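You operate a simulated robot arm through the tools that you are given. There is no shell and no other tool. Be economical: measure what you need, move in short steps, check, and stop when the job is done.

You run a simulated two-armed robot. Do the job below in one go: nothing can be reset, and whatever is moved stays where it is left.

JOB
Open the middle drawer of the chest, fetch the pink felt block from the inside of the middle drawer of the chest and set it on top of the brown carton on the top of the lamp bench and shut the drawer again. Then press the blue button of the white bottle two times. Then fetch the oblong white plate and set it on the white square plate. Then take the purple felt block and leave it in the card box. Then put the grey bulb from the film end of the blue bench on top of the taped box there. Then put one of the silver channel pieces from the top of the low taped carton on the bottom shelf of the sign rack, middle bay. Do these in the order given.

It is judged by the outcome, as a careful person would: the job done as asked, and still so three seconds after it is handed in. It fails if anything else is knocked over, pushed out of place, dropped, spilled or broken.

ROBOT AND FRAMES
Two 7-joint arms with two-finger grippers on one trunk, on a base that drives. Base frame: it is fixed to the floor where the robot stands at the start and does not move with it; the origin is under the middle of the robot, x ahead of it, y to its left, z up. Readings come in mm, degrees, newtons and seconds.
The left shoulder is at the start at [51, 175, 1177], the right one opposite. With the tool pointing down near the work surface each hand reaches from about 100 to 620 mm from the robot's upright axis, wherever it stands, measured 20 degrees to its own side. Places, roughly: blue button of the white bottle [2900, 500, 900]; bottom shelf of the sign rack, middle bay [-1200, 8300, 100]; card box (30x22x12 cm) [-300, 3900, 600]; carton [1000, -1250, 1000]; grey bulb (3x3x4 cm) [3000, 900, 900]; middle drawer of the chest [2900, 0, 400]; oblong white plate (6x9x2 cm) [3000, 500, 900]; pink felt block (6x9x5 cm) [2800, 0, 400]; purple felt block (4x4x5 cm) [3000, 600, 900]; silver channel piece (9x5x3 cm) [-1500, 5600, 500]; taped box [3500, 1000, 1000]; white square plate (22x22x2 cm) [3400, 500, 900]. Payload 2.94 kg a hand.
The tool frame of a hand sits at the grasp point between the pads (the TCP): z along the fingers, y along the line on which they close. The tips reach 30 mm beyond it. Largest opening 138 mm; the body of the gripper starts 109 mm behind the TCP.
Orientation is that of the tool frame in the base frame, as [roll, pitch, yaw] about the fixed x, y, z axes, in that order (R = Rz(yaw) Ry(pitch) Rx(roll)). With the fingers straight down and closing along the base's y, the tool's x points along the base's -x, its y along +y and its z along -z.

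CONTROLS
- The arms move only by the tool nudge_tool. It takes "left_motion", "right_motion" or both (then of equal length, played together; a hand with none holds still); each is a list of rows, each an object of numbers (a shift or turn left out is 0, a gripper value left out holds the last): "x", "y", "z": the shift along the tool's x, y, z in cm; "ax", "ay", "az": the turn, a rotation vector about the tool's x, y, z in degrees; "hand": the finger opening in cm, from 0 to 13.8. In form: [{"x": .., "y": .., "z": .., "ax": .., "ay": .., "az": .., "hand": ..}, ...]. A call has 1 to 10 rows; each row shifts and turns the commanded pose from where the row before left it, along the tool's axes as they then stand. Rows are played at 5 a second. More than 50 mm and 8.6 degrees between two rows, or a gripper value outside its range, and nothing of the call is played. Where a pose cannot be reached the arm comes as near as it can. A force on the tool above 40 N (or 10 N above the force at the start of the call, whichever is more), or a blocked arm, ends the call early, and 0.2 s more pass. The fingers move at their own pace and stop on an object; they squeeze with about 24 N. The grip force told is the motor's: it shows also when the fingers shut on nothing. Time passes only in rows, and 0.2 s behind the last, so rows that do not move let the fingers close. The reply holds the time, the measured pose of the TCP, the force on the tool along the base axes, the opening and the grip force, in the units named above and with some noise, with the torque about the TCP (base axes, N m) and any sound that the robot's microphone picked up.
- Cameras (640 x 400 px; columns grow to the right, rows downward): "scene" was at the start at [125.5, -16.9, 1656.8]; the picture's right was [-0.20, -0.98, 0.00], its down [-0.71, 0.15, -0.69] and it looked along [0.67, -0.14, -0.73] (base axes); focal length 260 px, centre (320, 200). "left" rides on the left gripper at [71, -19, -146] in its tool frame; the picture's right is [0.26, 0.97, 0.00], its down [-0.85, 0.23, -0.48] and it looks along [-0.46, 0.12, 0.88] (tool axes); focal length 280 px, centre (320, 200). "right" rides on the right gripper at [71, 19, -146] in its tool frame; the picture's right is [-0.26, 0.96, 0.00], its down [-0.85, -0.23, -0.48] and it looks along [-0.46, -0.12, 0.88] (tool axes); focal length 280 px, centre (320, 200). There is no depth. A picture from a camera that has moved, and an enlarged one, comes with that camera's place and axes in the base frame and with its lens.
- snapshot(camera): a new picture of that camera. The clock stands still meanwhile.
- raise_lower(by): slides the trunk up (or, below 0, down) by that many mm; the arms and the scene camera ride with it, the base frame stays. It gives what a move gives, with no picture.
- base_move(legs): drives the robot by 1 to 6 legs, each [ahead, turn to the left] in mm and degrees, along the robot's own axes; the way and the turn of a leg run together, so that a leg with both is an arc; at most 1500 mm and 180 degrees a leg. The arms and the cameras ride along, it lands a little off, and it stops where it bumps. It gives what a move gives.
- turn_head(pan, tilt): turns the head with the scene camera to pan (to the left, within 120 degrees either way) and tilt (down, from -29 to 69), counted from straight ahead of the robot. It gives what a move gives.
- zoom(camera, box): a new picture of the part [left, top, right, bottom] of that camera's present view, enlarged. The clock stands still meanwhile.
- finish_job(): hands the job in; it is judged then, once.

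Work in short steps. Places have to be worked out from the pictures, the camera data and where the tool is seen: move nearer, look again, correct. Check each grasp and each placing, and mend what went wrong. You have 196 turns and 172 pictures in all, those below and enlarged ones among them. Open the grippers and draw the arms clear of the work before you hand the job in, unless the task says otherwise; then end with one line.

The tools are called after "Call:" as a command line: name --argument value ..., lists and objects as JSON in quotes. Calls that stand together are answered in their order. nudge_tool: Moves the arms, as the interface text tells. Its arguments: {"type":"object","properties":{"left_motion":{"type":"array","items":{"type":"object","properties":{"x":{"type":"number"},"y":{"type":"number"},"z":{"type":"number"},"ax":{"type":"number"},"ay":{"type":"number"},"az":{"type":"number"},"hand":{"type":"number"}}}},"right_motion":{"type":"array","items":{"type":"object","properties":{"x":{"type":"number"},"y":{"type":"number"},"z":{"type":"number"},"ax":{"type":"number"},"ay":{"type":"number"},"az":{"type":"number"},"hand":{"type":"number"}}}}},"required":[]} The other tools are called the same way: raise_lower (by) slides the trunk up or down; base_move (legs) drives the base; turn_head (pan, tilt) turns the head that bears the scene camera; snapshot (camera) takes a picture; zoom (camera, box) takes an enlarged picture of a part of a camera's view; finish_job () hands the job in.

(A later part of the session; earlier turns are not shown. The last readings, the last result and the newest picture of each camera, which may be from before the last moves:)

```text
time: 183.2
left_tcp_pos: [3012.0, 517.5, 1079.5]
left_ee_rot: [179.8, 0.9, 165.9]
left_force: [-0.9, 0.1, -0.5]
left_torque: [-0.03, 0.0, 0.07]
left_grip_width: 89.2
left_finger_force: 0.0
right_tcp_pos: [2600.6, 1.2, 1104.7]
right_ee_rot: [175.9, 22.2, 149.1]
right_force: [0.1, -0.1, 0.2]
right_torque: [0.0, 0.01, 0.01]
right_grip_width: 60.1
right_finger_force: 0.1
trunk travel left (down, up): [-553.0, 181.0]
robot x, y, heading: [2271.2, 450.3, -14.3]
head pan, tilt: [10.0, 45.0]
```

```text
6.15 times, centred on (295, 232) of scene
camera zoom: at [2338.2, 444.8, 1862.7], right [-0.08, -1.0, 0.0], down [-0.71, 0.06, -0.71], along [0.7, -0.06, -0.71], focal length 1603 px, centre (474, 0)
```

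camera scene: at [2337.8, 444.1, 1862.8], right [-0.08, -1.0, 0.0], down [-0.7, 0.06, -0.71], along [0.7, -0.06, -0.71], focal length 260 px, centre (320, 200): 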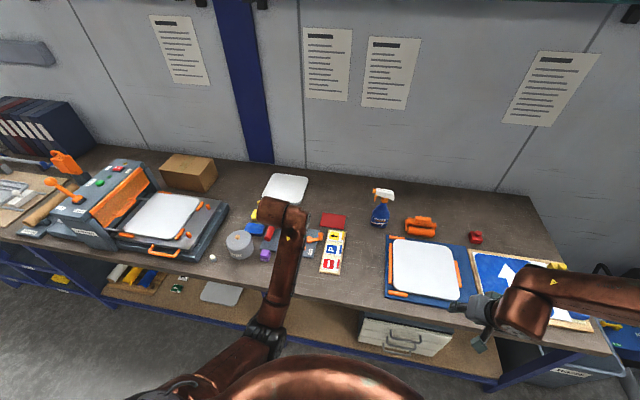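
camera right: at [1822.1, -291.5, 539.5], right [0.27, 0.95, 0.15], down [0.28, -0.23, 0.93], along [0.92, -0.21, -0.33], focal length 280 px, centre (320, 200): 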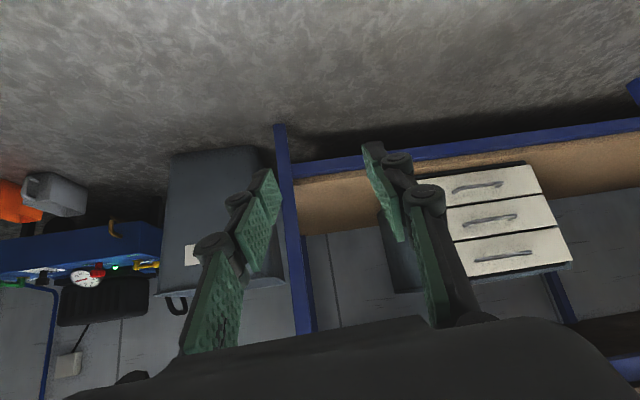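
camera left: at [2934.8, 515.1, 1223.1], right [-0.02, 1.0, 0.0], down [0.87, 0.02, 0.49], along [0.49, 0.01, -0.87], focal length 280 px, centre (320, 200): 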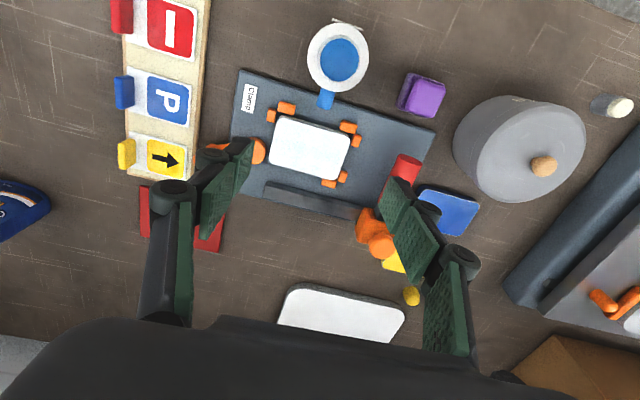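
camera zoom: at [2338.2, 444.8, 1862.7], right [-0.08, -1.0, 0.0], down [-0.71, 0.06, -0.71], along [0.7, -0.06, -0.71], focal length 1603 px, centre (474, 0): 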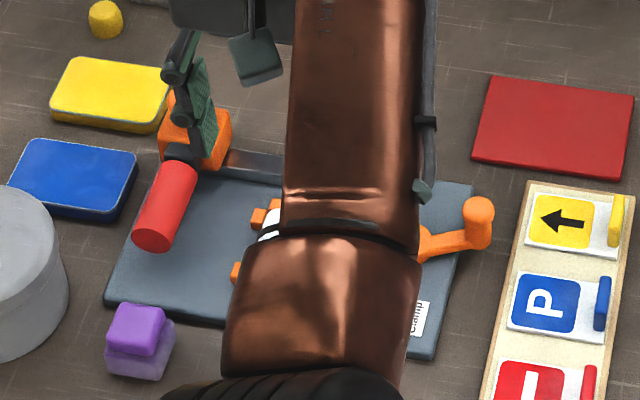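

Move the left arm aside to get an unobstructed oblique view.

Call:
nudge_tool --left_motion '[{"y": 4.5}, {"y": 4.5}, {"y": 4.5}, {"y": 4.5}, {"y": 4.5}]'

Call:
zoom --camera "scene" --box '[265, 205, 335, 255]'

Call:
snapshot --camera "left"

```text
time: 184.4
left_tcp_pos: [3066.8, 736.3, 1080.3]
left_ee_rot: [179.7, 0.9, 165.8]
left_force: [-0.3, 0.5, -0.2]
left_torque: [0.0, 0.0, 0.02]
left_grip_width: 89.8
left_finger_force: 0.0
right_tcp_pos: [2601.4, 2.2, 1104.9]
right_ee_rot: [176.0, 22.2, 149.2]
right_force: [-0.6, 0.3, -0.8]
right_torque: [-0.01, -0.04, 0.01]
right_grip_width: 59.8
right_finger_force: 0.1
trunk travel left (down, up): [-553.0, 181.0]
robot x, y, heading: [2270.9, 448.2, -14.8]
head pan, tilt: [10.0, 45.0]
```

```text
8.00 times, centred on (300, 230) of scene
camera zoom: at [2338.1, 446.3, 1862.7], right [-0.08, -1.0, 0.0], down [-0.71, 0.06, -0.71], along [0.7, -0.06, -0.71], focal length 2084 px, centre (480, -40)
```

zoom: 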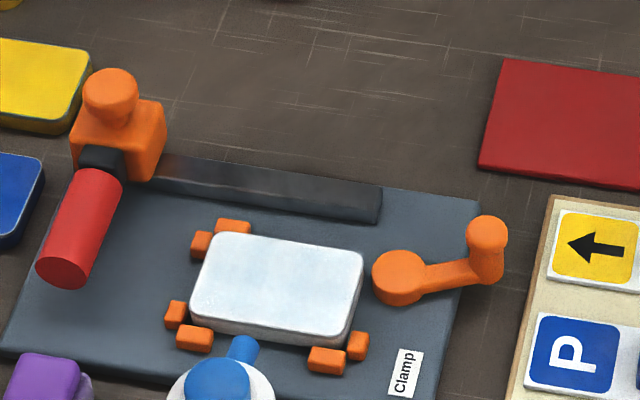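

```text
97 pictures are left
camera left: at [2989.7, 733.7, 1224.0], right [-0.02, 1.0, 0.0], down [0.87, 0.02, 0.49], along [0.49, 0.01, -0.87], focal length 280 px, centre (320, 200)
```

left: 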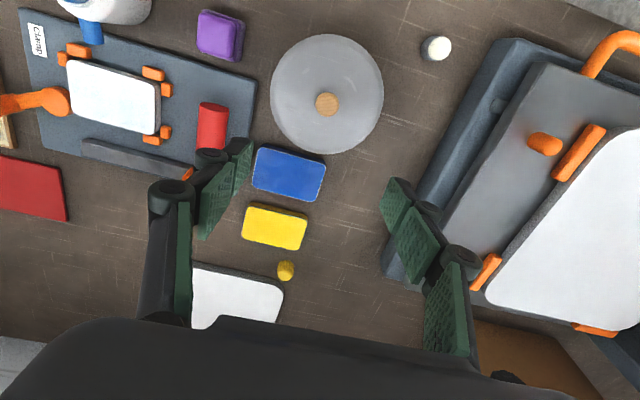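

The plate is free (cam lever has a gap). I'll grip it across its short side near the centre, (3048,503), top z≈890. First roll the hand 90° here.

Call:
nudge_tool --left_motion '[{"az": 8.5, "hand": 8.5}, {"az": 8.5}, {"az": 8.5}, {"az": 8.5}, {"az": 8.5}, {"az": 8.5}, {"az": 8.5}, {"az": 8.5}, {"az": 8.5}, {"az": 8.5}]'

Call:
nudge_tool --left_motion '[{"az": 5}, {}]'

Call:
snapshot --camera "left"

```text
time: 186.7
left_tcp_pos: [3064.3, 735.1, 1081.1]
left_ee_rot: [179.0, -0.3, 80.8]
left_force: [0.1, -0.6, 0.5]
left_torque: [0.02, 0.01, 0.0]
left_grip_width: 85.1
left_finger_force: 0.0
right_tcp_pos: [2600.4, 2.2, 1104.8]
right_ee_rot: [175.9, 22.2, 149.2]
right_force: [0.1, -0.4, 0.5]
right_torque: [0.02, 0.0, 0.02]
right_grip_width: 60.0
right_finger_force: 0.0
trunk travel left (down, up): [-553.0, 181.0]
robot x, y, heading: [2268.1, 448.9, -14.5]
head pan, tilt: [10.0, 45.0]
```

```text
time: 187.2
left_tcp_pos: [3065.5, 734.4, 1081.5]
left_ee_rot: [179.2, -0.4, 75.9]
left_force: [0.0, -0.6, 0.1]
left_torque: [0.02, -0.04, -0.02]
left_grip_width: 84.9
left_finger_force: 0.0
right_tcp_pos: [2600.0, 1.0, 1104.4]
right_ee_rot: [175.8, 22.3, 149.2]
right_force: [0.2, -0.5, -0.6]
right_torque: [-0.01, 0.03, 0.0]
right_grip_width: 59.8
right_finger_force: 0.1
trunk travel left (down, up): [-553.0, 181.0]
robot x, y, heading: [2268.5, 445.4, -14.9]
head pan, tilt: [10.0, 45.0]
```

```text
96 pictures are left
camera left: at [3060.9, 807.3, 1225.6], right [1.0, 0.02, 0.02], down [0.01, -0.88, 0.47], along [0.02, -0.47, -0.88], focal length 280 px, centre (320, 200)
```

left: 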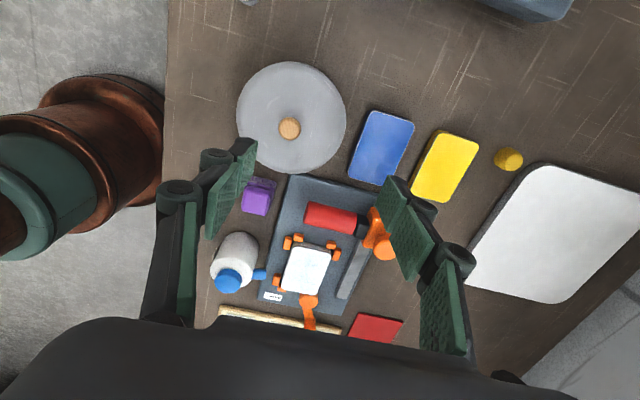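

Move over the plate, staying at height.

Call:
nudge_tool --left_motion '[{"x": -4.65, "y": 0.8}, {"x": -4.65, "y": 0.8}, {"x": -4.65, "y": 0.8}, {"x": -4.65, "y": 0.8}, {"x": -4.65, "y": 0.8}, {"z": 3}, {"z": 3}, {}]'

Call:
snapshot --camera "left"

```text
time: 189.1
left_tcp_pos: [3048.3, 499.4, 1020.1]
left_ee_rot: [179.2, -0.4, 75.9]
left_force: [-1.0, 0.5, -0.1]
left_torque: [0.02, -0.01, 0.0]
left_grip_width: 84.9
left_finger_force: 0.1
right_tcp_pos: [2600.7, 1.8, 1105.9]
right_ee_rot: [175.9, 22.1, 149.3]
right_force: [-0.2, -0.3, 0.2]
right_torque: [0.03, 0.0, 0.0]
right_grip_width: 59.9
right_finger_force: 0.1
trunk travel left (down, up): [-553.0, 181.0]
robot x, y, heading: [2270.3, 444.8, -14.7]
head pan, tilt: [10.0, 45.0]
```

```text
95 pictures are left
camera left: at [3044.0, 571.8, 1164.3], right [1.0, 0.02, 0.02], down [0.01, -0.88, 0.47], along [0.02, -0.47, -0.88], focal length 280 px, centre (320, 200)
```

left: 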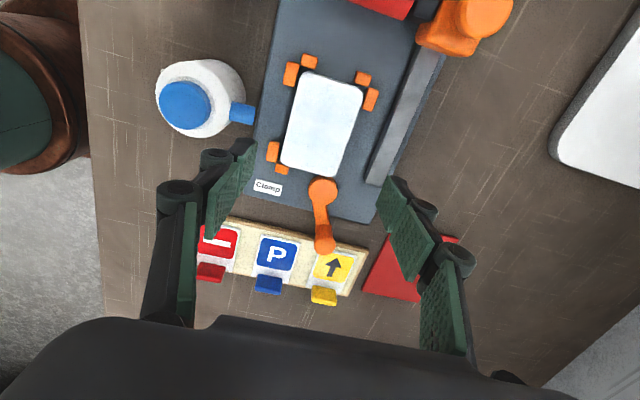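

Plate centre is ≈(3051,508); I grip slightly toward −y to clear the bottle spout. Descend to z≈925 first and check.

Call:
nudge_tool --left_motion '[{"x": -0.2, "y": 0.2, "hand": 8.2}, {"z": 3.2}, {"z": 3.2}, {"z": 2.4}, {}]'

Call:
zoom --camera "left" --box '[140, 40, 480, 280]'

```text
time: 190.2
left_tcp_pos: [3051.1, 495.9, 931.1]
left_ee_rot: [179.1, -0.3, 75.9]
left_force: [-0.4, -0.4, 0.0]
left_torque: [-0.02, -0.01, 0.02]
left_grip_width: 81.7
left_finger_force: 0.1
right_tcp_pos: [2600.4, 1.7, 1105.7]
right_ee_rot: [175.9, 22.1, 149.2]
right_force: [0.0, -0.1, -0.1]
right_torque: [-0.04, -0.01, 0.01]
right_grip_width: 60.1
right_finger_force: 0.0
trunk travel left (down, up): [-553.0, 181.0]
robot x, y, heading: [2267.0, 449.1, -14.6]
head pan, tilt: [10.0, 45.0]
```

```text
1.67 times, centred on (310, 160) of left
camera zoom: at [3046.9, 569.9, 1076.0], right [1.0, 0.02, 0.02], down [0.01, -0.88, 0.47], along [0.02, -0.47, -0.88], focal length 467 px, centre (337, 267)
```

zoom: 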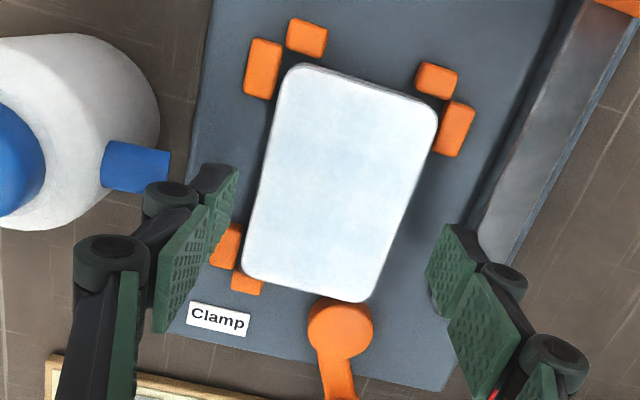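

Shift 5 mm more to −y, narrow slightly, and descend to grip depth.

Call:
nudge_tool --left_motion '[{"x": -0.5, "hand": 7.6}, {}, {"z": 1.0}, {"z": 1.0}, {}]'

Call:
zoom --camera "left" --box '[140, 40, 480, 280]'

```text
time: 191.4
left_tcp_pos: [3050.6, 493.6, 912.0]
left_ee_rot: [179.1, -0.3, 76.1]
left_force: [-0.6, 0.2, -0.1]
left_torque: [0.01, 0.03, 0.01]
left_grip_width: 76.0
left_finger_force: 0.1
right_tcp_pos: [2600.4, 0.6, 1105.1]
right_ee_rot: [175.9, 22.2, 149.1]
right_force: [-0.7, 0.3, 1.0]
right_torque: [-0.01, 0.01, 0.03]
right_grip_width: 59.9
right_finger_force: 0.1
trunk travel left (down, up): [-553.0, 181.0]
robot x, y, heading: [2269.6, 451.1, -14.6]
head pan, tilt: [10.0, 45.0]
```

```text
1.67 times, centred on (310, 160) of left
camera zoom: at [3045.6, 565.4, 1056.7], right [1.0, 0.02, 0.02], down [0.01, -0.88, 0.47], along [0.03, -0.47, -0.88], focal length 467 px, centre (337, 267)
```

zoom: 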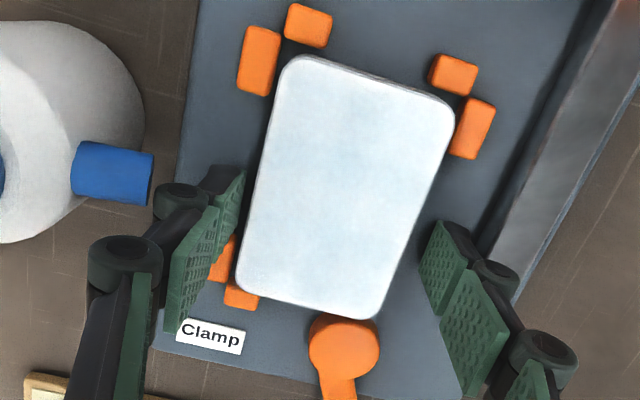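

Depth looks right. Close on the plate.

Call:
nudge_tool --left_motion '[{"z": 0.3, "hand": 0}, {}, {}, {}]'

Call:
nudge_tool --left_motion '[{"z": -0.7}, {"z": -0.7}, {"z": -0.7}, {}]'

Call:
zoom --camera "left" --box '[140, 40, 480, 280]'

```text
time: 192.4
left_tcp_pos: [3048.7, 492.2, 912.0]
left_ee_rot: [178.9, -0.4, 76.0]
left_force: [-5.0, 2.2, 22.2]
left_torque: [0.14, 0.87, -0.04]
left_grip_width: 58.8
left_finger_force: 24.4
right_tcp_pos: [2597.8, 1.8, 1105.5]
right_ee_rot: [175.7, 22.3, 149.2]
right_force: [-0.8, 0.4, -0.5]
right_torque: [-0.01, -0.03, -0.01]
right_grip_width: 60.2
right_finger_force: 0.0
trunk travel left (down, up): [-553.0, 181.0]
robot x, y, heading: [2265.0, 448.5, -14.5]
head pan, tilt: [10.0, 45.0]
```

```text
time: 193.4
left_tcp_pos: [3049.7, 492.2, 929.6]
left_ee_rot: [179.1, -0.4, 76.0]
left_force: [0.5, 0.7, -0.4]
left_torque: [-0.01, -0.03, -0.03]
left_grip_width: 59.1
left_finger_force: 23.6
right_tcp_pos: [2600.4, 0.7, 1105.0]
right_ee_rot: [175.9, 22.1, 149.3]
right_force: [0.1, 0.6, 0.4]
right_torque: [-0.01, -0.01, 0.02]
right_grip_width: 60.1
right_finger_force: 0.1
trunk travel left (down, up): [-553.0, 181.0]
robot x, y, heading: [2265.1, 449.2, -14.3]
head pan, tilt: [10.0, 45.0]
```

```text
1.67 times, centred on (310, 160) of left
camera zoom: at [3045.6, 565.2, 1074.5], right [1.0, 0.02, 0.02], down [0.01, -0.88, 0.47], along [0.02, -0.47, -0.88], focal length 467 px, centre (337, 267)
```

zoom: 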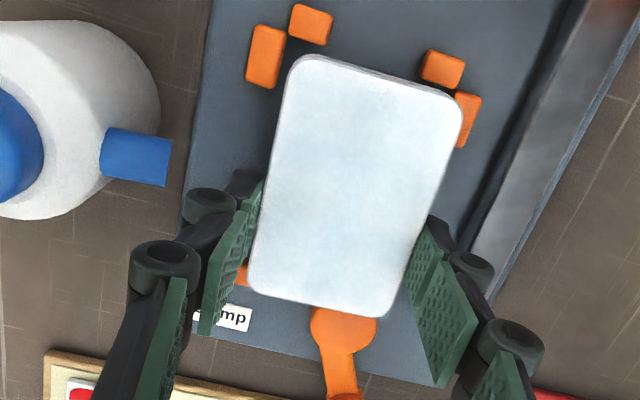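

The plate is held (59 mm). The square plate is ~3165 deep, too far for a vertical tool in this grip, so I'll set it down briefly at the free spot (2890,450) and regrip with the tool pitched. Lift and move there.

Call:
nudge_tool --left_motion '[{"z": -4}, {"z": -4}, {"x": -2.0, "y": -3.63}, {"x": -2.0, "y": -3.63}, {"x": -2.0, "y": -3.63}, {"x": -2.0, "y": -3.63}, {}]'

Call:
snapshot --camera "left"

Call:
zoom --camera "scene" --box '[230, 190, 390, 310]'

```text
time: 195.1
left_tcp_pos: [2889.1, 449.0, 1006.5]
left_ee_rot: [179.1, -0.3, 76.0]
left_force: [0.7, 0.3, -0.9]
left_torque: [0.02, 0.01, 0.05]
left_grip_width: 59.1
left_finger_force: 24.0
right_tcp_pos: [2599.8, 0.9, 1105.0]
right_ee_rot: [176.0, 22.1, 149.2]
right_force: [-0.2, -0.2, -0.5]
right_torque: [-0.07, 0.03, 0.03]
right_grip_width: 60.0
right_finger_force: 0.0
trunk travel left (down, up): [-553.0, 181.0]
robot x, y, heading: [2267.3, 450.3, -14.6]
head pan, tilt: [10.0, 45.0]
```

```text
91 pictures are left
camera left: at [2884.0, 522.7, 1151.1], right [1.0, 0.02, 0.02], down [0.01, -0.88, 0.47], along [0.02, -0.47, -0.88], focal length 280 px, centre (320, 200)
```

left: 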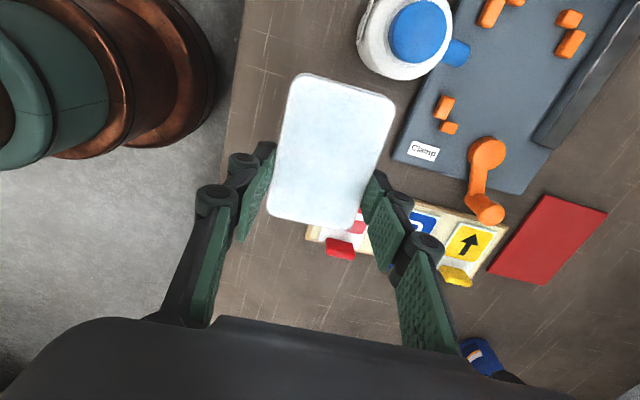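

```text
3.33 times, centred on (310, 250) of scene
camera zoom: at [2339.0, 444.0, 1862.7], right [-0.08, -1.0, 0.0], down [-0.71, 0.06, -0.71], along [0.7, -0.06, -0.71], focal length 868 px, centre (353, 33)
```

zoom: 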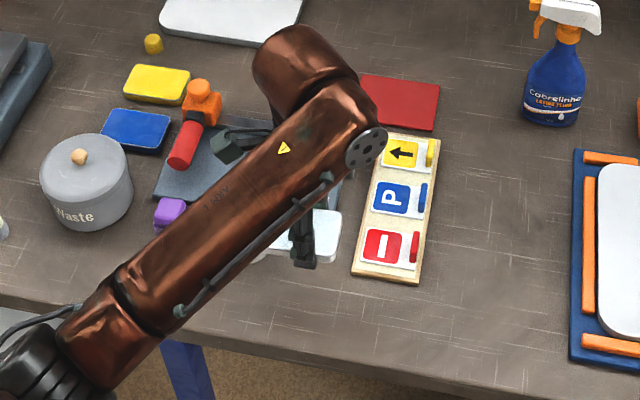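

Landing area is free; shift 30 mm toward −y for bottle clearance, then lower gently.

Call:
nudge_tool --left_motion '[{"x": -3}, {"z": 3.5}, {"z": 3.5}, {"z": 3.0}, {"z": 0.4}, {"z": 0.4}, {}]'

```text
time: 196.7
left_tcp_pos: [2883.1, 420.1, 899.8]
left_ee_rot: [179.0, -0.2, 76.0]
left_force: [1.8, -1.6, 14.4]
left_torque: [-0.36, -0.31, -0.01]
left_grip_width: 59.0
left_finger_force: 23.5
right_tcp_pos: [2599.5, 1.9, 1105.5]
right_ee_rot: [175.9, 22.2, 149.2]
right_force: [-0.3, -0.4, 0.3]
right_torque: [-0.01, 0.02, 0.0]
right_grip_width: 60.2
right_finger_force: 0.0
trunk travel left (down, up): [-553.0, 181.0]
robot x, y, heading: [2267.4, 449.7, -14.6]
head pan, tilt: [10.0, 45.0]
```

Contact with the bench. Release, rise, and roll back with pitch 35° for the regrip.

Call:
nudge_tool --left_motion '[{"hand": 8.5}, {}, {}, {"z": -3}, {"z": -4}, {"z": -4}, {"z": -3}]'

Call:
nudge_tool --left_motion '[{"az": -8.5, "hand": 12}, {"az": -8.5}, {"az": -8.5}, {"az": -8.5}, {"az": -8.5}, {"az": -8.5}, {"az": -8.5}, {"az": -8.5}, {"az": -8.5}, {"az": -8.5}]'

Call:
nudge_tool --left_motion '[{"az": -5}, {"ay": -7}, {"ay": -7}, {"ay": -7}, {"ay": -7}, {"ay": -7}, {}]'

Call:
snapshot --camera "left"

```text
time: 198.2
left_tcp_pos: [2880.9, 419.0, 1039.0]
left_ee_rot: [179.2, -0.4, 76.0]
left_force: [0.0, 0.4, 0.1]
left_torque: [0.0, -0.02, 0.0]
left_grip_width: 85.1
left_finger_force: 0.2
right_tcp_pos: [2598.7, 2.0, 1104.4]
right_ee_rot: [175.9, 22.2, 149.0]
right_force: [-0.2, 0.3, 0.4]
right_torque: [-0.01, 0.0, -0.01]
right_grip_width: 59.7
right_finger_force: 0.1
trunk travel left (down, up): [-553.0, 181.0]
robot x, y, heading: [2269.6, 447.9, -14.5]
head pan, tilt: [10.0, 45.0]
```

```text
time: 200.4
left_tcp_pos: [2880.2, 420.7, 1038.8]
left_ee_rot: [179.6, 0.9, 161.1]
left_force: [0.3, 0.3, -0.1]
left_torque: [-0.01, 0.03, 0.01]
left_grip_width: 120.2
left_finger_force: 0.1
right_tcp_pos: [2600.6, 2.0, 1104.9]
right_ee_rot: [175.9, 22.2, 149.3]
right_force: [0.5, 0.1, 0.8]
right_torque: [0.0, 0.0, 0.0]
right_grip_width: 60.0
right_finger_force: 0.1
trunk travel left (down, up): [-553.0, 181.0]
robot x, y, heading: [2270.9, 448.4, -14.3]
head pan, tilt: [10.0, 45.0]
```

```text
time: 202.1
left_tcp_pos: [2881.4, 420.4, 1038.6]
left_ee_rot: [179.7, 35.8, 165.8]
left_force: [0.0, 0.2, 0.9]
left_torque: [-0.01, -0.02, 0.01]
left_grip_width: 120.2
left_finger_force: 0.1
right_tcp_pos: [2599.8, 0.9, 1104.1]
right_ee_rot: [175.9, 22.2, 149.2]
right_force: [0.0, -0.3, 0.4]
right_torque: [0.02, 0.02, 0.01]
right_grip_width: 59.9
right_finger_force: 0.0
trunk travel left (down, up): [-553.0, 181.0]
robot x, y, heading: [2269.2, 445.4, -14.5]
head pan, tilt: [10.0, 45.0]
```

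```text
89 pictures are left
camera left: at [2737.4, 435.7, 1114.1], right [0.03, 0.99, -0.15], down [0.45, 0.12, 0.89], along [0.89, -0.09, -0.44], focal length 280 px, centre (320, 200)
```

left: 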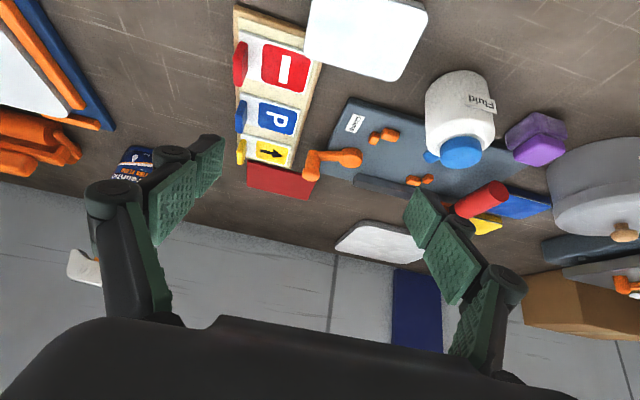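

Plate centre confirmed ≈(2883,433). Approach along the pitched axis.

Call:
nudge_tool --left_motion '[{"x": 4.39, "y": 0.65, "z": 1.4}, {"x": 4.39, "y": 0.65, "z": 1.4}, {}]'

Call:
snapshot --camera "left"

```text
time: 202.8
left_tcp_pos: [2830.6, 445.6, 964.9]
left_ee_rot: [179.6, 35.9, 165.7]
left_force: [-0.3, 0.2, -0.1]
left_torque: [0.02, 0.01, -0.03]
left_grip_width: 119.8
left_finger_force: 0.0
right_tcp_pos: [2600.0, 1.2, 1103.7]
right_ee_rot: [175.9, 22.2, 149.2]
right_force: [0.2, -0.7, -0.2]
right_torque: [0.02, 0.02, -0.04]
right_grip_width: 59.7
right_finger_force: 0.1
trunk travel left (down, up): [-553.0, 181.0]
robot x, y, heading: [2270.0, 451.9, -14.5]
head pan, tilt: [10.0, 45.0]
```

```text
88 pictures are left
camera left: at [2687.2, 460.9, 1040.2], right [0.03, 0.99, -0.15], down [0.45, 0.12, 0.88], along [0.89, -0.09, -0.44], focal length 280 px, centre (320, 200)
```

left: 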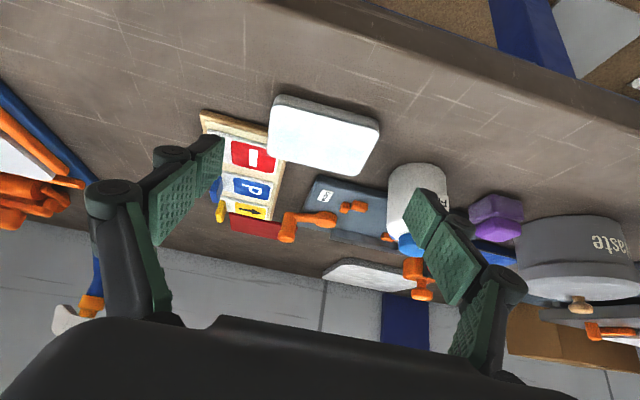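

On track. Advance 80 mm along the tool axis and close.

Call:
nudge_tool --left_motion '[{"z": 3}, {"z": 3}, {"z": 1}, {"z": 0.6}, {}]'

Call:
nudge_tool --left_motion '[{"hand": 0}, {}, {}, {}, {}]'

Call:
snapshot --camera "left"

```text
time: 204.1
left_tcp_pos: [2873.0, 436.2, 902.9]
left_ee_rot: [179.6, 35.9, 165.7]
left_force: [-0.3, -0.4, 0.0]
left_torque: [0.0, 0.02, 0.02]
left_grip_width: 120.2
left_finger_force: 0.0
right_tcp_pos: [2600.6, 1.3, 1104.4]
right_ee_rot: [175.9, 22.1, 149.1]
right_force: [-0.8, -0.7, 0.2]
right_torque: [-0.03, 0.01, 0.03]
right_grip_width: 60.0
right_finger_force: 0.0
trunk travel left (down, up): [-553.0, 181.0]
robot x, y, heading: [2267.1, 449.7, -14.5]
head pan, tilt: [10.0, 45.0]
```

```text
time: 205.2
left_tcp_pos: [2872.9, 437.6, 904.0]
left_ee_rot: [179.5, 36.0, 165.8]
left_force: [-0.9, -0.4, -0.6]
left_torque: [-0.01, 0.03, -0.01]
left_grip_width: 89.5
left_finger_force: 24.4
right_tcp_pos: [2599.7, 2.2, 1104.9]
right_ee_rot: [175.9, 22.2, 149.1]
right_force: [-0.2, -0.5, 0.0]
right_torque: [0.02, 0.03, 0.0]
right_grip_width: 59.9
right_finger_force: 0.1
trunk travel left (down, up): [-553.0, 181.0]
robot x, y, heading: [2267.6, 445.6, -14.4]
head pan, tilt: [10.0, 45.0]
```

```text
87 pictures are left
camera left: at [2730.4, 451.7, 978.9], right [0.03, 0.99, -0.15], down [0.45, 0.12, 0.88], along [0.89, -0.09, -0.44], focal length 280 px, centre (320, 200)
```

left: 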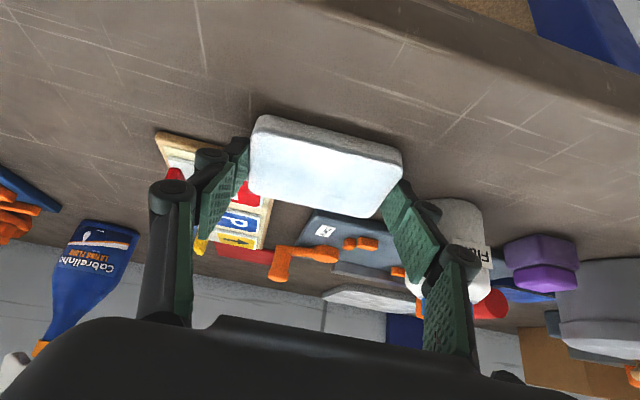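

Gripped (89.5 mm). Lift straight up, then shift the robot left and closer with the arms high.

Call:
nudge_tool --left_motion '[{"x": -2.3, "z": -3.2}, {"x": -2.3, "z": -3.2}, {"x": -2.3, "z": -3.2}, {"x": -2.3, "z": -3.2}, {"x": -2.3, "z": -3.2}, {}]'

Call:
base_move --legs '[[0, 75.5], [200, 0], [0, -75.5], [50, 0]]'

Call:
snapshot --camera "left"

Call:
snapshot --camera "scene"

```text
time: 206.7
left_tcp_pos: [2872.9, 434.6, 1101.7]
left_ee_rot: [179.5, 35.9, 165.7]
left_force: [-0.7, -0.3, -1.1]
left_torque: [0.06, 0.02, -0.02]
left_grip_width: 89.2
left_finger_force: 23.8
right_tcp_pos: [2599.8, 0.8, 1104.9]
right_ee_rot: [176.0, 22.2, 149.2]
right_force: [0.5, 0.1, 0.2]
right_torque: [-0.04, 0.03, -0.02]
right_grip_width: 59.9
right_finger_force: 0.0
trunk travel left (down, up): [-553.0, 181.0]
robot x, y, heading: [2269.5, 449.9, -14.6]
head pan, tilt: [10.0, 45.0]
```

```text
time: 215.3
left_tcp_pos: [3004.1, 603.1, 1106.6]
left_ee_rot: [179.6, 36.5, 166.1]
left_force: [-0.2, -0.8, -0.7]
left_torque: [0.04, -0.04, 0.03]
left_grip_width: 89.4
left_finger_force: 23.9
right_tcp_pos: [2734.1, 168.4, 1109.8]
right_ee_rot: [175.5, 22.7, 149.5]
right_force: [-1.3, 0.6, 0.3]
right_torque: [-0.04, -0.12, 0.0]
right_grip_width: 59.9
right_finger_force: 0.0
trunk travel left (down, up): [-553.0, 181.0]
robot x, y, heading: [2415.6, 612.8, -13.9]
head pan, tilt: [10.0, 45.0]
```

```text
86 pictures are left
camera left: at [2859.8, 618.0, 1181.1], right [0.02, 0.99, -0.15], down [0.44, 0.12, 0.89], along [0.9, -0.09, -0.43], focal length 280 px, centre (320, 200)
```

left: 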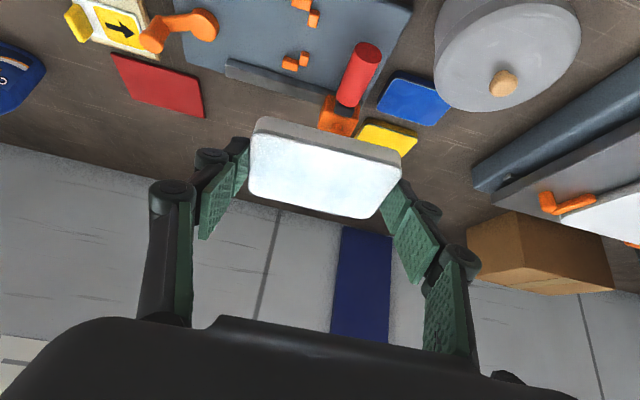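

```text
85 pictures are left
camera scene: at [2470.3, 608.6, 1863.0], right [-0.07, -1.0, 0.0], down [-0.7, 0.05, -0.71], along [0.71, -0.05, -0.7], focal length 260 px, centre (320, 200)
```

scene: 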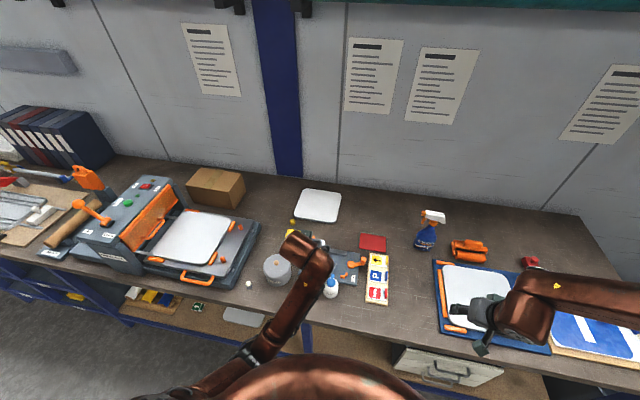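

Square plate re-measured at (3415,552). Extend the arm forward and up first, checking reach.

Call:
nudge_tool --left_motion '[{"x": -3.9, "y": 0.5, "z": 1.4}, {"x": -3.9, "y": 0.5, "z": 1.4}, {"x": -3.9, "y": 0.5, "z": 1.4}, {"x": -3.9, "y": 0.5, "z": 1.4}, {"x": -3.9, "y": 0.5, "z": 1.4}, {}]'

Call:
raise_lower --by -150

```text
time: 216.7
left_tcp_pos: [3211.4, 578.5, 1161.2]
left_ee_rot: [179.6, 36.1, 166.1]
left_force: [0.0, -0.1, -0.6]
left_torque: [0.01, 0.02, 0.02]
left_grip_width: 89.2
left_finger_force: 24.2
right_tcp_pos: [2740.7, 166.4, 1107.6]
right_ee_rot: [175.7, 22.5, 149.6]
right_force: [0.2, -0.4, 0.2]
right_torque: [0.0, 0.0, 0.02]
right_grip_width: 59.9
right_finger_force: 0.0
trunk travel left (down, up): [-553.0, 181.0]
robot x, y, heading: [2414.6, 610.2, -14.2]
head pan, tilt: [10.0, 45.0]
```

```text
time: 218.4
left_tcp_pos: [3210.4, 579.7, 1012.4]
left_ee_rot: [179.6, 36.2, 166.1]
left_force: [-0.3, -0.1, 0.0]
left_torque: [0.0, 0.03, 0.01]
left_grip_width: 89.4
left_finger_force: 24.5
right_tcp_pos: [2741.5, 168.1, 957.5]
right_ee_rot: [175.8, 22.5, 149.6]
right_force: [-0.7, -0.7, -0.2]
right_torque: [0.02, 0.02, -0.01]
right_grip_width: 60.1
right_finger_force: 0.0
trunk travel left (down, up): [-403.0, 331.0]
robot x, y, heading: [2414.6, 608.5, -13.9]
head pan, tilt: [10.0, 45.0]
```

Reach ahead is 780 so far. Extend further toward the square plate, and raise the right hand to stay clear of the bench.

Call:
nudge_tool --left_motion '[{"x": -2.77, "y": 0.6, "z": 2.0}, {"x": -2.77, "y": 0.6, "z": 2.0}, {"x": -2.77, "y": 0.6, "z": 2.0}, {"x": -2.77, "y": 0.6, "z": 2.0}, {}]' --right_motion '[{"x": -1.5, "z": -3.7}, {"x": -1.5, "z": -3.7}, {"x": -1.5, "z": -3.7}, {"x": -1.5, "z": -3.7}, {}]'

Call:
snapshot --camera "left"

Call:
zoom --camera "scene" --box '[220, 140, 400, 270]'

```text
time: 219.6
left_tcp_pos: [3349.1, 571.5, 1012.9]
left_ee_rot: [179.8, 36.1, 166.2]
left_force: [-0.4, -0.2, -1.3]
left_torque: [0.01, 0.03, -0.01]
left_grip_width: 89.6
left_finger_force: 23.7
right_tcp_pos: [2733.8, 159.2, 1117.2]
right_ee_rot: [175.8, 22.4, 149.6]
right_force: [-0.7, 0.4, 0.1]
right_torque: [-0.05, -0.03, -0.03]
right_grip_width: 59.9
right_finger_force: 0.0
trunk travel left (down, up): [-403.0, 331.0]
robot x, y, heading: [2414.2, 613.7, -13.8]
head pan, tilt: [10.0, 45.0]
```

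```text
84 pictures are left
camera left: at [3205.1, 586.1, 1087.8], right [0.02, 0.99, -0.15], down [0.45, 0.12, 0.89], along [0.9, -0.09, -0.44], focal length 280 px, centre (320, 200)
```

left: 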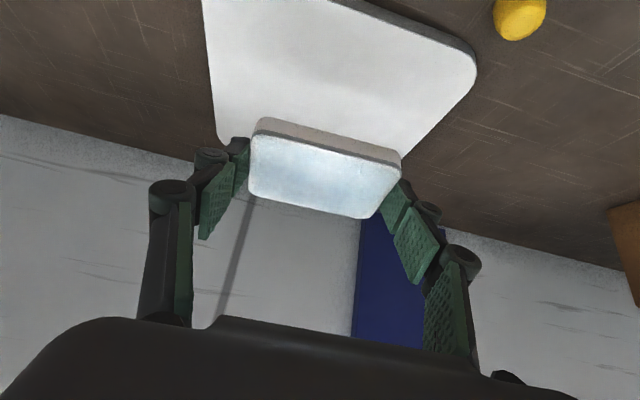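

```text
3.08 times, centred on (310, 205) of scene
camera zoom: at [2516.5, 599.5, 1712.9], right [-0.07, -1.0, 0.0], down [-0.71, 0.05, -0.71], along [0.71, -0.05, -0.71], focal length 802 px, centre (351, 185)
```

zoom: 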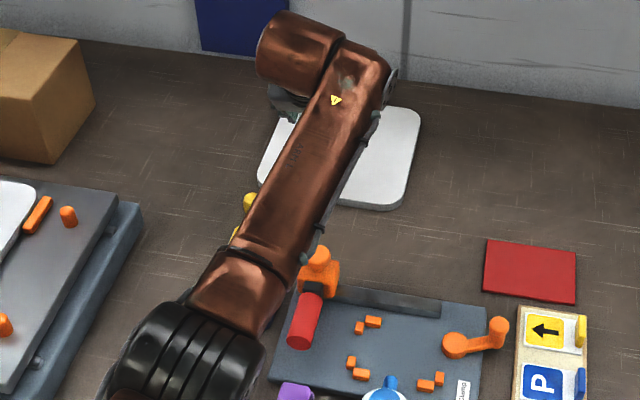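

Reach works. Descend toward the square plate with 20 mm more forward margin.

Call:
nudge_tool --left_motion '[{"x": 0.7, "z": 1.8}, {"x": 0.7, "z": 1.8}, {"x": 0.7, "z": 1.8}, {"x": 0.7, "z": 1.5}, {}]'

Call:
snapshot --camera "left"

```text
time: 220.8
left_tcp_pos: [3365.9, 566.4, 941.3]
left_ee_rot: [179.6, 36.2, 166.1]
left_force: [0.1, 0.2, -0.1]
left_torque: [0.02, -0.01, 0.04]
left_grip_width: 89.5
left_finger_force: 24.0
right_tcp_pos: [2734.5, 159.0, 1115.3]
right_ee_rot: [175.7, 22.4, 149.5]
right_force: [0.6, 0.6, -0.8]
right_torque: [0.01, 0.01, 0.02]
right_grip_width: 60.0
right_finger_force: 0.1
trunk travel left (down, up): [-403.0, 331.0]
robot x, y, heading: [2411.7, 609.3, -14.0]
head pan, tilt: [10.0, 45.0]
```

```text
82 pictures are left
camera left: at [3222.1, 581.5, 1014.6], right [0.02, 0.99, -0.15], down [0.45, 0.12, 0.89], along [0.89, -0.09, -0.44], focal length 280 px, centre (320, 200)
```

left: 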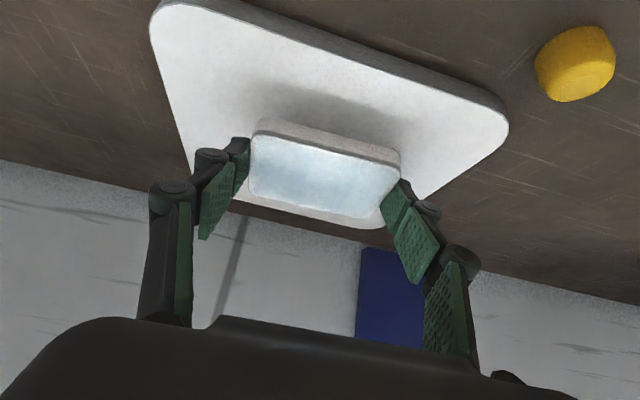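

Well centred over the square plate. Lower slowly to contact.

Call:
nudge_tool --left_motion '[{"x": 0.24, "z": 0.32}, {"x": 0.24, "z": 0.32}, {"x": 0.24, "z": 0.32}, {"x": 0.12, "z": 0.16}, {}]'

```text
time: 222.0
left_tcp_pos: [3365.2, 566.6, 927.3]
left_ee_rot: [179.7, 36.2, 166.0]
left_force: [-0.9, -0.9, -1.5]
left_torque: [0.02, 0.01, -0.01]
left_grip_width: 89.6
left_finger_force: 23.8
right_tcp_pos: [2733.4, 158.6, 1116.6]
right_ee_rot: [175.7, 22.4, 149.6]
right_force: [0.3, -0.3, 0.2]
right_torque: [0.01, 0.02, -0.02]
right_grip_width: 59.9
right_finger_force: 0.0
trunk travel left (down, up): [-403.0, 331.0]
robot x, y, heading: [2412.5, 611.7, -13.9]
head pan, tilt: [10.0, 45.0]
```

Call:
nudge_tool --left_motion '[{"x": 0.12, "z": 0.16}, {"x": 0.12, "z": 0.16}, {"x": 0.12, "z": 0.16}, {"x": 0.12, "z": 0.16}, {}]'

Call:
snapshot --camera "left"

```text
time: 223.2
left_tcp_pos: [3366.7, 567.6, 919.8]
left_ee_rot: [179.6, 36.2, 166.1]
left_force: [-0.7, -0.5, 1.7]
left_torque: [0.14, 0.04, -0.01]
left_grip_width: 89.2
left_finger_force: 23.5
right_tcp_pos: [2733.7, 158.4, 1116.2]
right_ee_rot: [175.7, 22.3, 149.6]
right_force: [0.4, 0.2, -0.3]
right_torque: [0.02, -0.01, -0.01]
right_grip_width: 60.1
right_finger_force: 0.0
trunk travel left (down, up): [-403.0, 331.0]
robot x, y, heading: [2412.1, 610.8, -14.0]
head pan, tilt: [10.0, 45.0]
```

```text
81 pictures are left
camera left: at [3221.9, 581.4, 994.0], right [0.02, 0.99, -0.15], down [0.45, 0.12, 0.89], along [0.9, -0.09, -0.44], focal length 280 px, centre (320, 200)
```

left: 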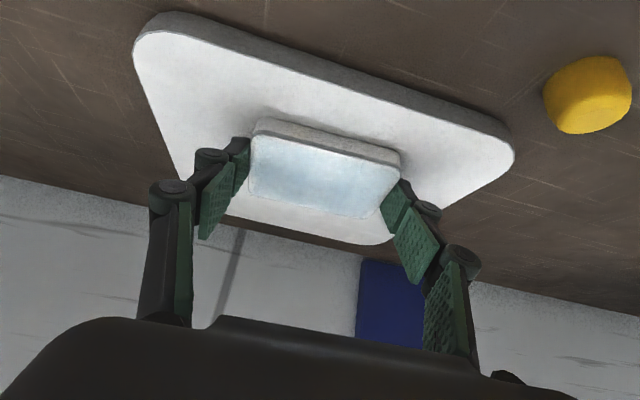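

Near contact; lower a few mm more, then release and retreat along the tool axis.

Call:
nudge_tool --left_motion '[{"x": 0.12, "z": 0.16}, {"x": 0.12, "z": 0.16}, {}]'

Call:
nudge_tool --left_motion '[{"hand": 10}, {"hand": 12}, {}, {}, {"z": -2}, {"z": -3}, {"z": -4}, {"z": -4}]'

Call:
snapshot --camera "left"

```text
time: 224.0
left_tcp_pos: [3365.7, 566.2, 917.4]
left_ee_rot: [179.6, 36.4, 166.0]
left_force: [4.0, -0.3, 12.2]
left_torque: [0.02, 0.06, 0.04]
left_grip_width: 90.0
left_finger_force: 24.3
right_tcp_pos: [2733.9, 159.0, 1116.2]
right_ee_rot: [175.7, 22.5, 149.6]
right_force: [-1.0, -1.0, -0.2]
right_torque: [-0.01, -0.01, 0.04]
right_grip_width: 60.0
right_finger_force: 0.0
trunk travel left (down, up): [-403.0, 331.0]
robot x, y, heading: [2410.5, 608.5, -14.0]
head pan, tilt: [10.0, 45.0]
```

```text
time: 225.8
left_tcp_pos: [3291.9, 585.0, 1022.1]
left_ee_rot: [179.6, 36.2, 166.2]
left_force: [-0.3, -0.1, 0.1]
left_torque: [0.0, -0.01, 0.01]
left_grip_width: 120.1
left_finger_force: 0.0
right_tcp_pos: [2734.2, 158.3, 1116.5]
right_ee_rot: [175.7, 22.6, 149.6]
right_force: [-0.2, -0.7, 0.4]
right_torque: [-0.01, -0.06, -0.01]
right_grip_width: 60.2
right_finger_force: 0.1
trunk travel left (down, up): [-403.0, 331.0]
robot x, y, heading: [2410.3, 613.0, -13.8]
head pan, tilt: [10.0, 45.0]
```

```text
80 pictures are left
camera left: at [3147.3, 599.1, 1095.9], right [0.02, 0.99, -0.15], down [0.45, 0.12, 0.89], along [0.9, -0.09, -0.44], focal length 280 px, centre (320, 200)
```

left: 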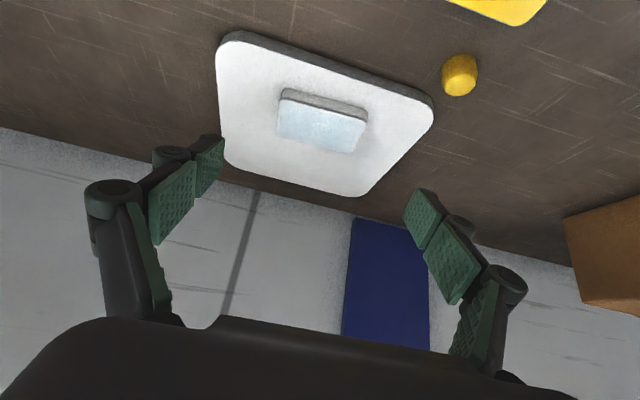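

The oblong plate rests on the square plate. Next the purple block at ≈(2984,629): raise the trunk, pull the hand back, and turn it vertical.

Call:
raise_lower --by 150

Call:
nudge_tool --left_motion '[{"x": 3.5, "y": -0.49, "z": -2.55}, {"x": 3.5, "y": -0.49, "z": -2.55}, {"x": 3.5, "y": -0.49, "z": -2.55}, {"x": 3.5, "y": -0.49, "z": -2.55}, {"x": 3.5, "y": -0.49, "z": -2.55}, {"x": 3.5, "y": -0.49, "z": -2.55}, {"x": 3.5, "y": -0.49, "z": -2.55}]'

Call:
nudge_tool --left_motion '[{"ay": 7, "hand": 8}, {"ay": 7}, {"ay": 7}, {"ay": 7}, {"ay": 7}, {}]'

Call:
snapshot --camera "left"

```text
time: 227.6
left_tcp_pos: [3290.7, 584.2, 1168.7]
left_ee_rot: [179.5, 36.1, 166.0]
left_force: [0.0, 0.5, 0.4]
left_torque: [0.01, 0.01, -0.02]
left_grip_width: 119.9
left_finger_force: 0.1
right_tcp_pos: [2734.3, 159.1, 1265.3]
right_ee_rot: [175.7, 22.4, 149.5]
right_force: [-0.5, 0.5, 0.4]
right_torque: [0.02, -0.02, -0.03]
right_grip_width: 60.2
right_finger_force: 0.0
trunk travel left (down, up): [-553.0, 181.0]
robot x, y, heading: [2413.6, 614.0, -14.0]
head pan, tilt: [10.0, 45.0]
```

```text
time: 229.2
left_tcp_pos: [2988.7, 624.5, 1169.6]
left_ee_rot: [179.8, 36.1, 166.0]
left_force: [-0.2, 0.6, 0.1]
left_torque: [-0.03, -0.03, 0.0]
left_grip_width: 119.9
left_finger_force: 0.0
right_tcp_pos: [2734.7, 160.3, 1267.9]
right_ee_rot: [175.8, 22.6, 149.6]
right_force: [0.3, -0.1, 0.3]
right_torque: [-0.06, -0.02, -0.01]
right_grip_width: 60.2
right_finger_force: 0.0
trunk travel left (down, up): [-553.0, 181.0]
robot x, y, heading: [2412.5, 612.3, -14.0]
head pan, tilt: [10.0, 45.0]
```

```text
time: 230.6
left_tcp_pos: [2988.7, 624.3, 1169.8]
left_ee_rot: [179.8, 1.1, 166.4]
left_force: [-0.1, 0.0, 0.4]
left_torque: [-0.02, -0.01, -0.02]
left_grip_width: 80.0
left_finger_force: 0.2
right_tcp_pos: [2734.4, 159.7, 1267.2]
right_ee_rot: [175.7, 22.5, 149.6]
right_force: [-0.4, -0.1, 0.8]
right_torque: [0.0, 0.02, -0.01]
right_grip_width: 59.9
right_finger_force: 0.2
trunk travel left (down, up): [-553.0, 181.0]
robot x, y, heading: [2412.2, 609.2, -13.9]
head pan, tilt: [10.0, 45.0]
```

```text
79 pictures are left
camera left: at [2911.8, 621.4, 1312.4], right [-0.03, 1.0, 0.0], down [0.87, 0.02, 0.49], along [0.49, 0.01, -0.87], focal length 280 px, centre (320, 200)
```

left: 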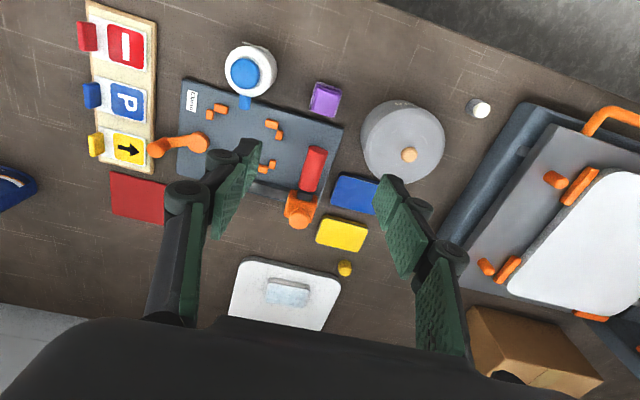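

Purple block at (2978,628), rotated ~22°. Roll the hand so the fingers close fore-aft.

Call:
nudge_tool --left_motion '[{"az": 8.5}, {"az": 8.5}, {"az": 8.5}, {"az": 8.5}, {"az": 8.5}, {"az": 8.5}, {"az": 8.5}, {"az": 8.5}, {"az": 8.5}, {"az": 8.5}]'

Call:
nudge_tool --left_motion '[{"az": 6}, {"az": 6}, {"z": 4}, {"z": 4}, {"z": 4}, {}]'

Call:
snapshot --camera "left"

```text
time: 232.8
left_tcp_pos: [2988.8, 622.7, 1169.2]
left_ee_rot: [178.8, -0.2, 81.0]
left_force: [0.8, -0.2, -0.3]
left_torque: [-0.02, 0.02, 0.0]
left_grip_width: 79.8
left_finger_force: 0.1
right_tcp_pos: [2735.2, 158.1, 1267.1]
right_ee_rot: [175.7, 22.5, 149.6]
right_force: [0.2, 0.1, -0.3]
right_torque: [0.01, 0.03, 0.0]
right_grip_width: 59.9
right_finger_force: 0.1
trunk travel left (down, up): [-553.0, 181.0]
robot x, y, heading: [2413.1, 611.8, -14.1]
head pan, tilt: [10.0, 45.0]
```

```text
time: 234.2
left_tcp_pos: [2991.5, 622.2, 1049.8]
left_ee_rot: [178.8, -0.4, 69.3]
left_force: [-0.7, -0.4, 0.6]
left_torque: [-0.01, 0.01, 0.03]
left_grip_width: 80.0
left_finger_force: 0.1
right_tcp_pos: [2733.7, 158.3, 1267.3]
right_ee_rot: [175.7, 22.5, 149.6]
right_force: [-0.9, -0.3, -0.2]
right_torque: [0.02, 0.01, 0.01]
right_grip_width: 60.0
right_finger_force: 0.0
trunk travel left (down, up): [-553.0, 181.0]
robot x, y, heading: [2413.2, 611.7, -14.0]
head pan, tilt: [10.0, 45.0]
```

```text
78 pictures are left
camera left: at [2994.8, 695.1, 1194.6], right [1.0, -0.1, 0.02], down [-0.09, -0.88, 0.47], along [-0.03, -0.47, -0.88], focal length 280 px, centre (320, 200)
```

left: 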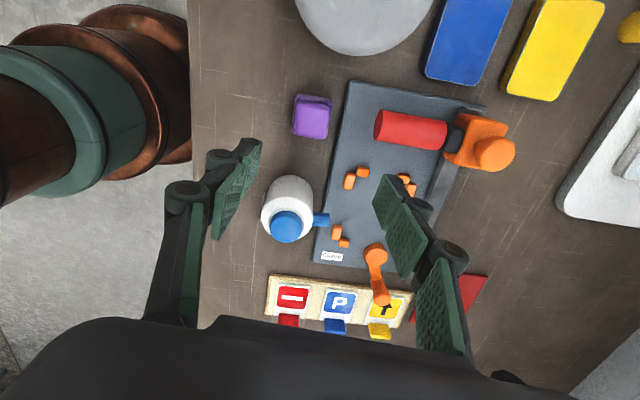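

Move over the block and lower to just above it, then recheck.

Call:
nudge_tool --left_motion '[{"x": 0.6, "y": -1.2, "z": 3.3}, {"z": 3.3}, {}]'

Call:
snapshot --camera "left"

```text
time: 235.0
left_tcp_pos: [2984.4, 632.4, 983.8]
left_ee_rot: [178.9, -0.4, 69.3]
left_force: [0.4, 0.0, 0.1]
left_torque: [0.0, -0.03, -0.02]
left_grip_width: 79.8
left_finger_force: 0.0
right_tcp_pos: [2734.8, 159.6, 1266.9]
right_ee_rot: [175.7, 22.5, 149.6]
right_force: [1.0, 0.0, -1.7]
right_torque: [-0.04, 0.0, -0.03]
right_grip_width: 60.1
right_finger_force: 0.1
trunk travel left (down, up): [-553.0, 181.0]
robot x, y, heading: [2411.4, 607.1, -13.9]
head pan, tilt: [10.0, 45.0]
```

```text
77 pictures are left
camera left: at [2986.5, 705.0, 1128.3], right [1.0, -0.1, 0.02], down [-0.09, -0.88, 0.47], along [-0.03, -0.47, -0.88], focal length 280 px, centre (320, 200)
```

left: 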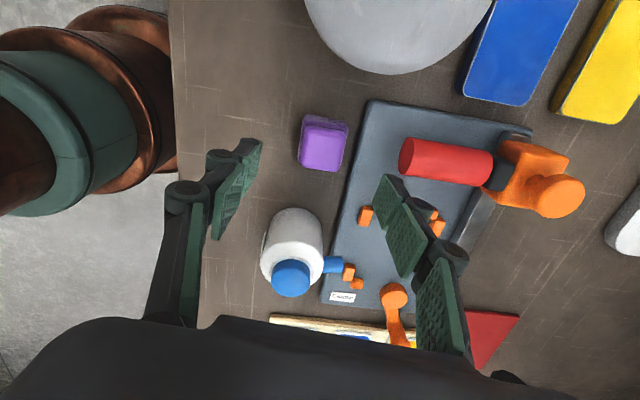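

Block centre (2986,637), well between the fingers. Descend and close.

Call:
nudge_tool --left_motion '[{"x": 0.5, "hand": 6.5}, {"z": 2.5}, {"z": 2.5}, {"z": 1.6}, {}, {"hand": 0}, {}, {}, {}]'

Call:
nudge_tool --left_motion '[{"z": -2}, {"z": -4}, {"z": -4}, {"z": -4}, {}]'

Call:
snapshot --camera "left"

```text
time: 237.0
left_tcp_pos: [2987.1, 638.6, 915.6]
left_ee_rot: [178.9, -0.4, 69.3]
left_force: [1.2, -0.9, 0.5]
left_torque: [-0.04, -0.01, 0.0]
left_grip_width: 38.7
left_finger_force: 24.2
right_tcp_pos: [2735.0, 158.3, 1266.8]
right_ee_rot: [175.8, 22.4, 149.5]
right_force: [-0.1, -0.4, 0.4]
right_torque: [0.02, 0.02, -0.01]
right_grip_width: 60.0
right_finger_force: 0.0
trunk travel left (down, up): [-553.0, 181.0]
robot x, y, heading: [2413.1, 611.8, -13.9]
head pan, tilt: [10.0, 45.0]
```

```text
time: 238.2
left_tcp_pos: [2984.0, 638.2, 1057.2]
left_ee_rot: [179.0, -0.5, 69.3]
left_force: [0.4, 0.6, 0.2]
left_torque: [-0.02, -0.03, 0.01]
left_grip_width: 38.6
left_finger_force: 24.2
right_tcp_pos: [2734.5, 158.5, 1266.9]
right_ee_rot: [175.7, 22.4, 149.6]
right_force: [0.8, -0.2, 1.2]
right_torque: [-0.01, 0.03, 0.04]
right_grip_width: 59.8
right_finger_force: 0.1
trunk travel left (down, up): [-553.0, 181.0]
robot x, y, heading: [2417.6, 608.2, -14.0]
head pan, tilt: [10.0, 45.0]
```

```text
76 pictures are left
camera left: at [2987.4, 710.7, 1202.5], right [1.0, -0.1, 0.02], down [-0.09, -0.88, 0.47], along [-0.03, -0.47, -0.88], focal length 280 px, centre (320, 200)
```

left: 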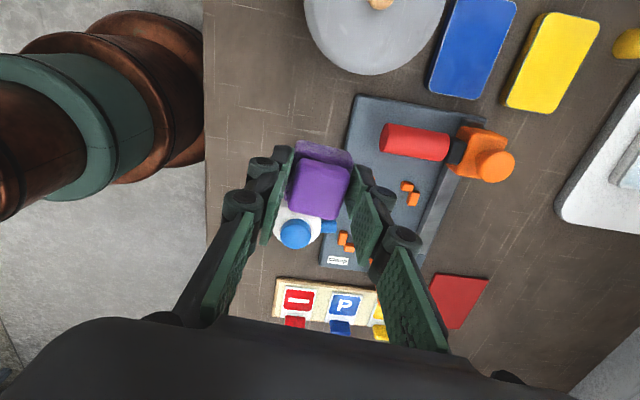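

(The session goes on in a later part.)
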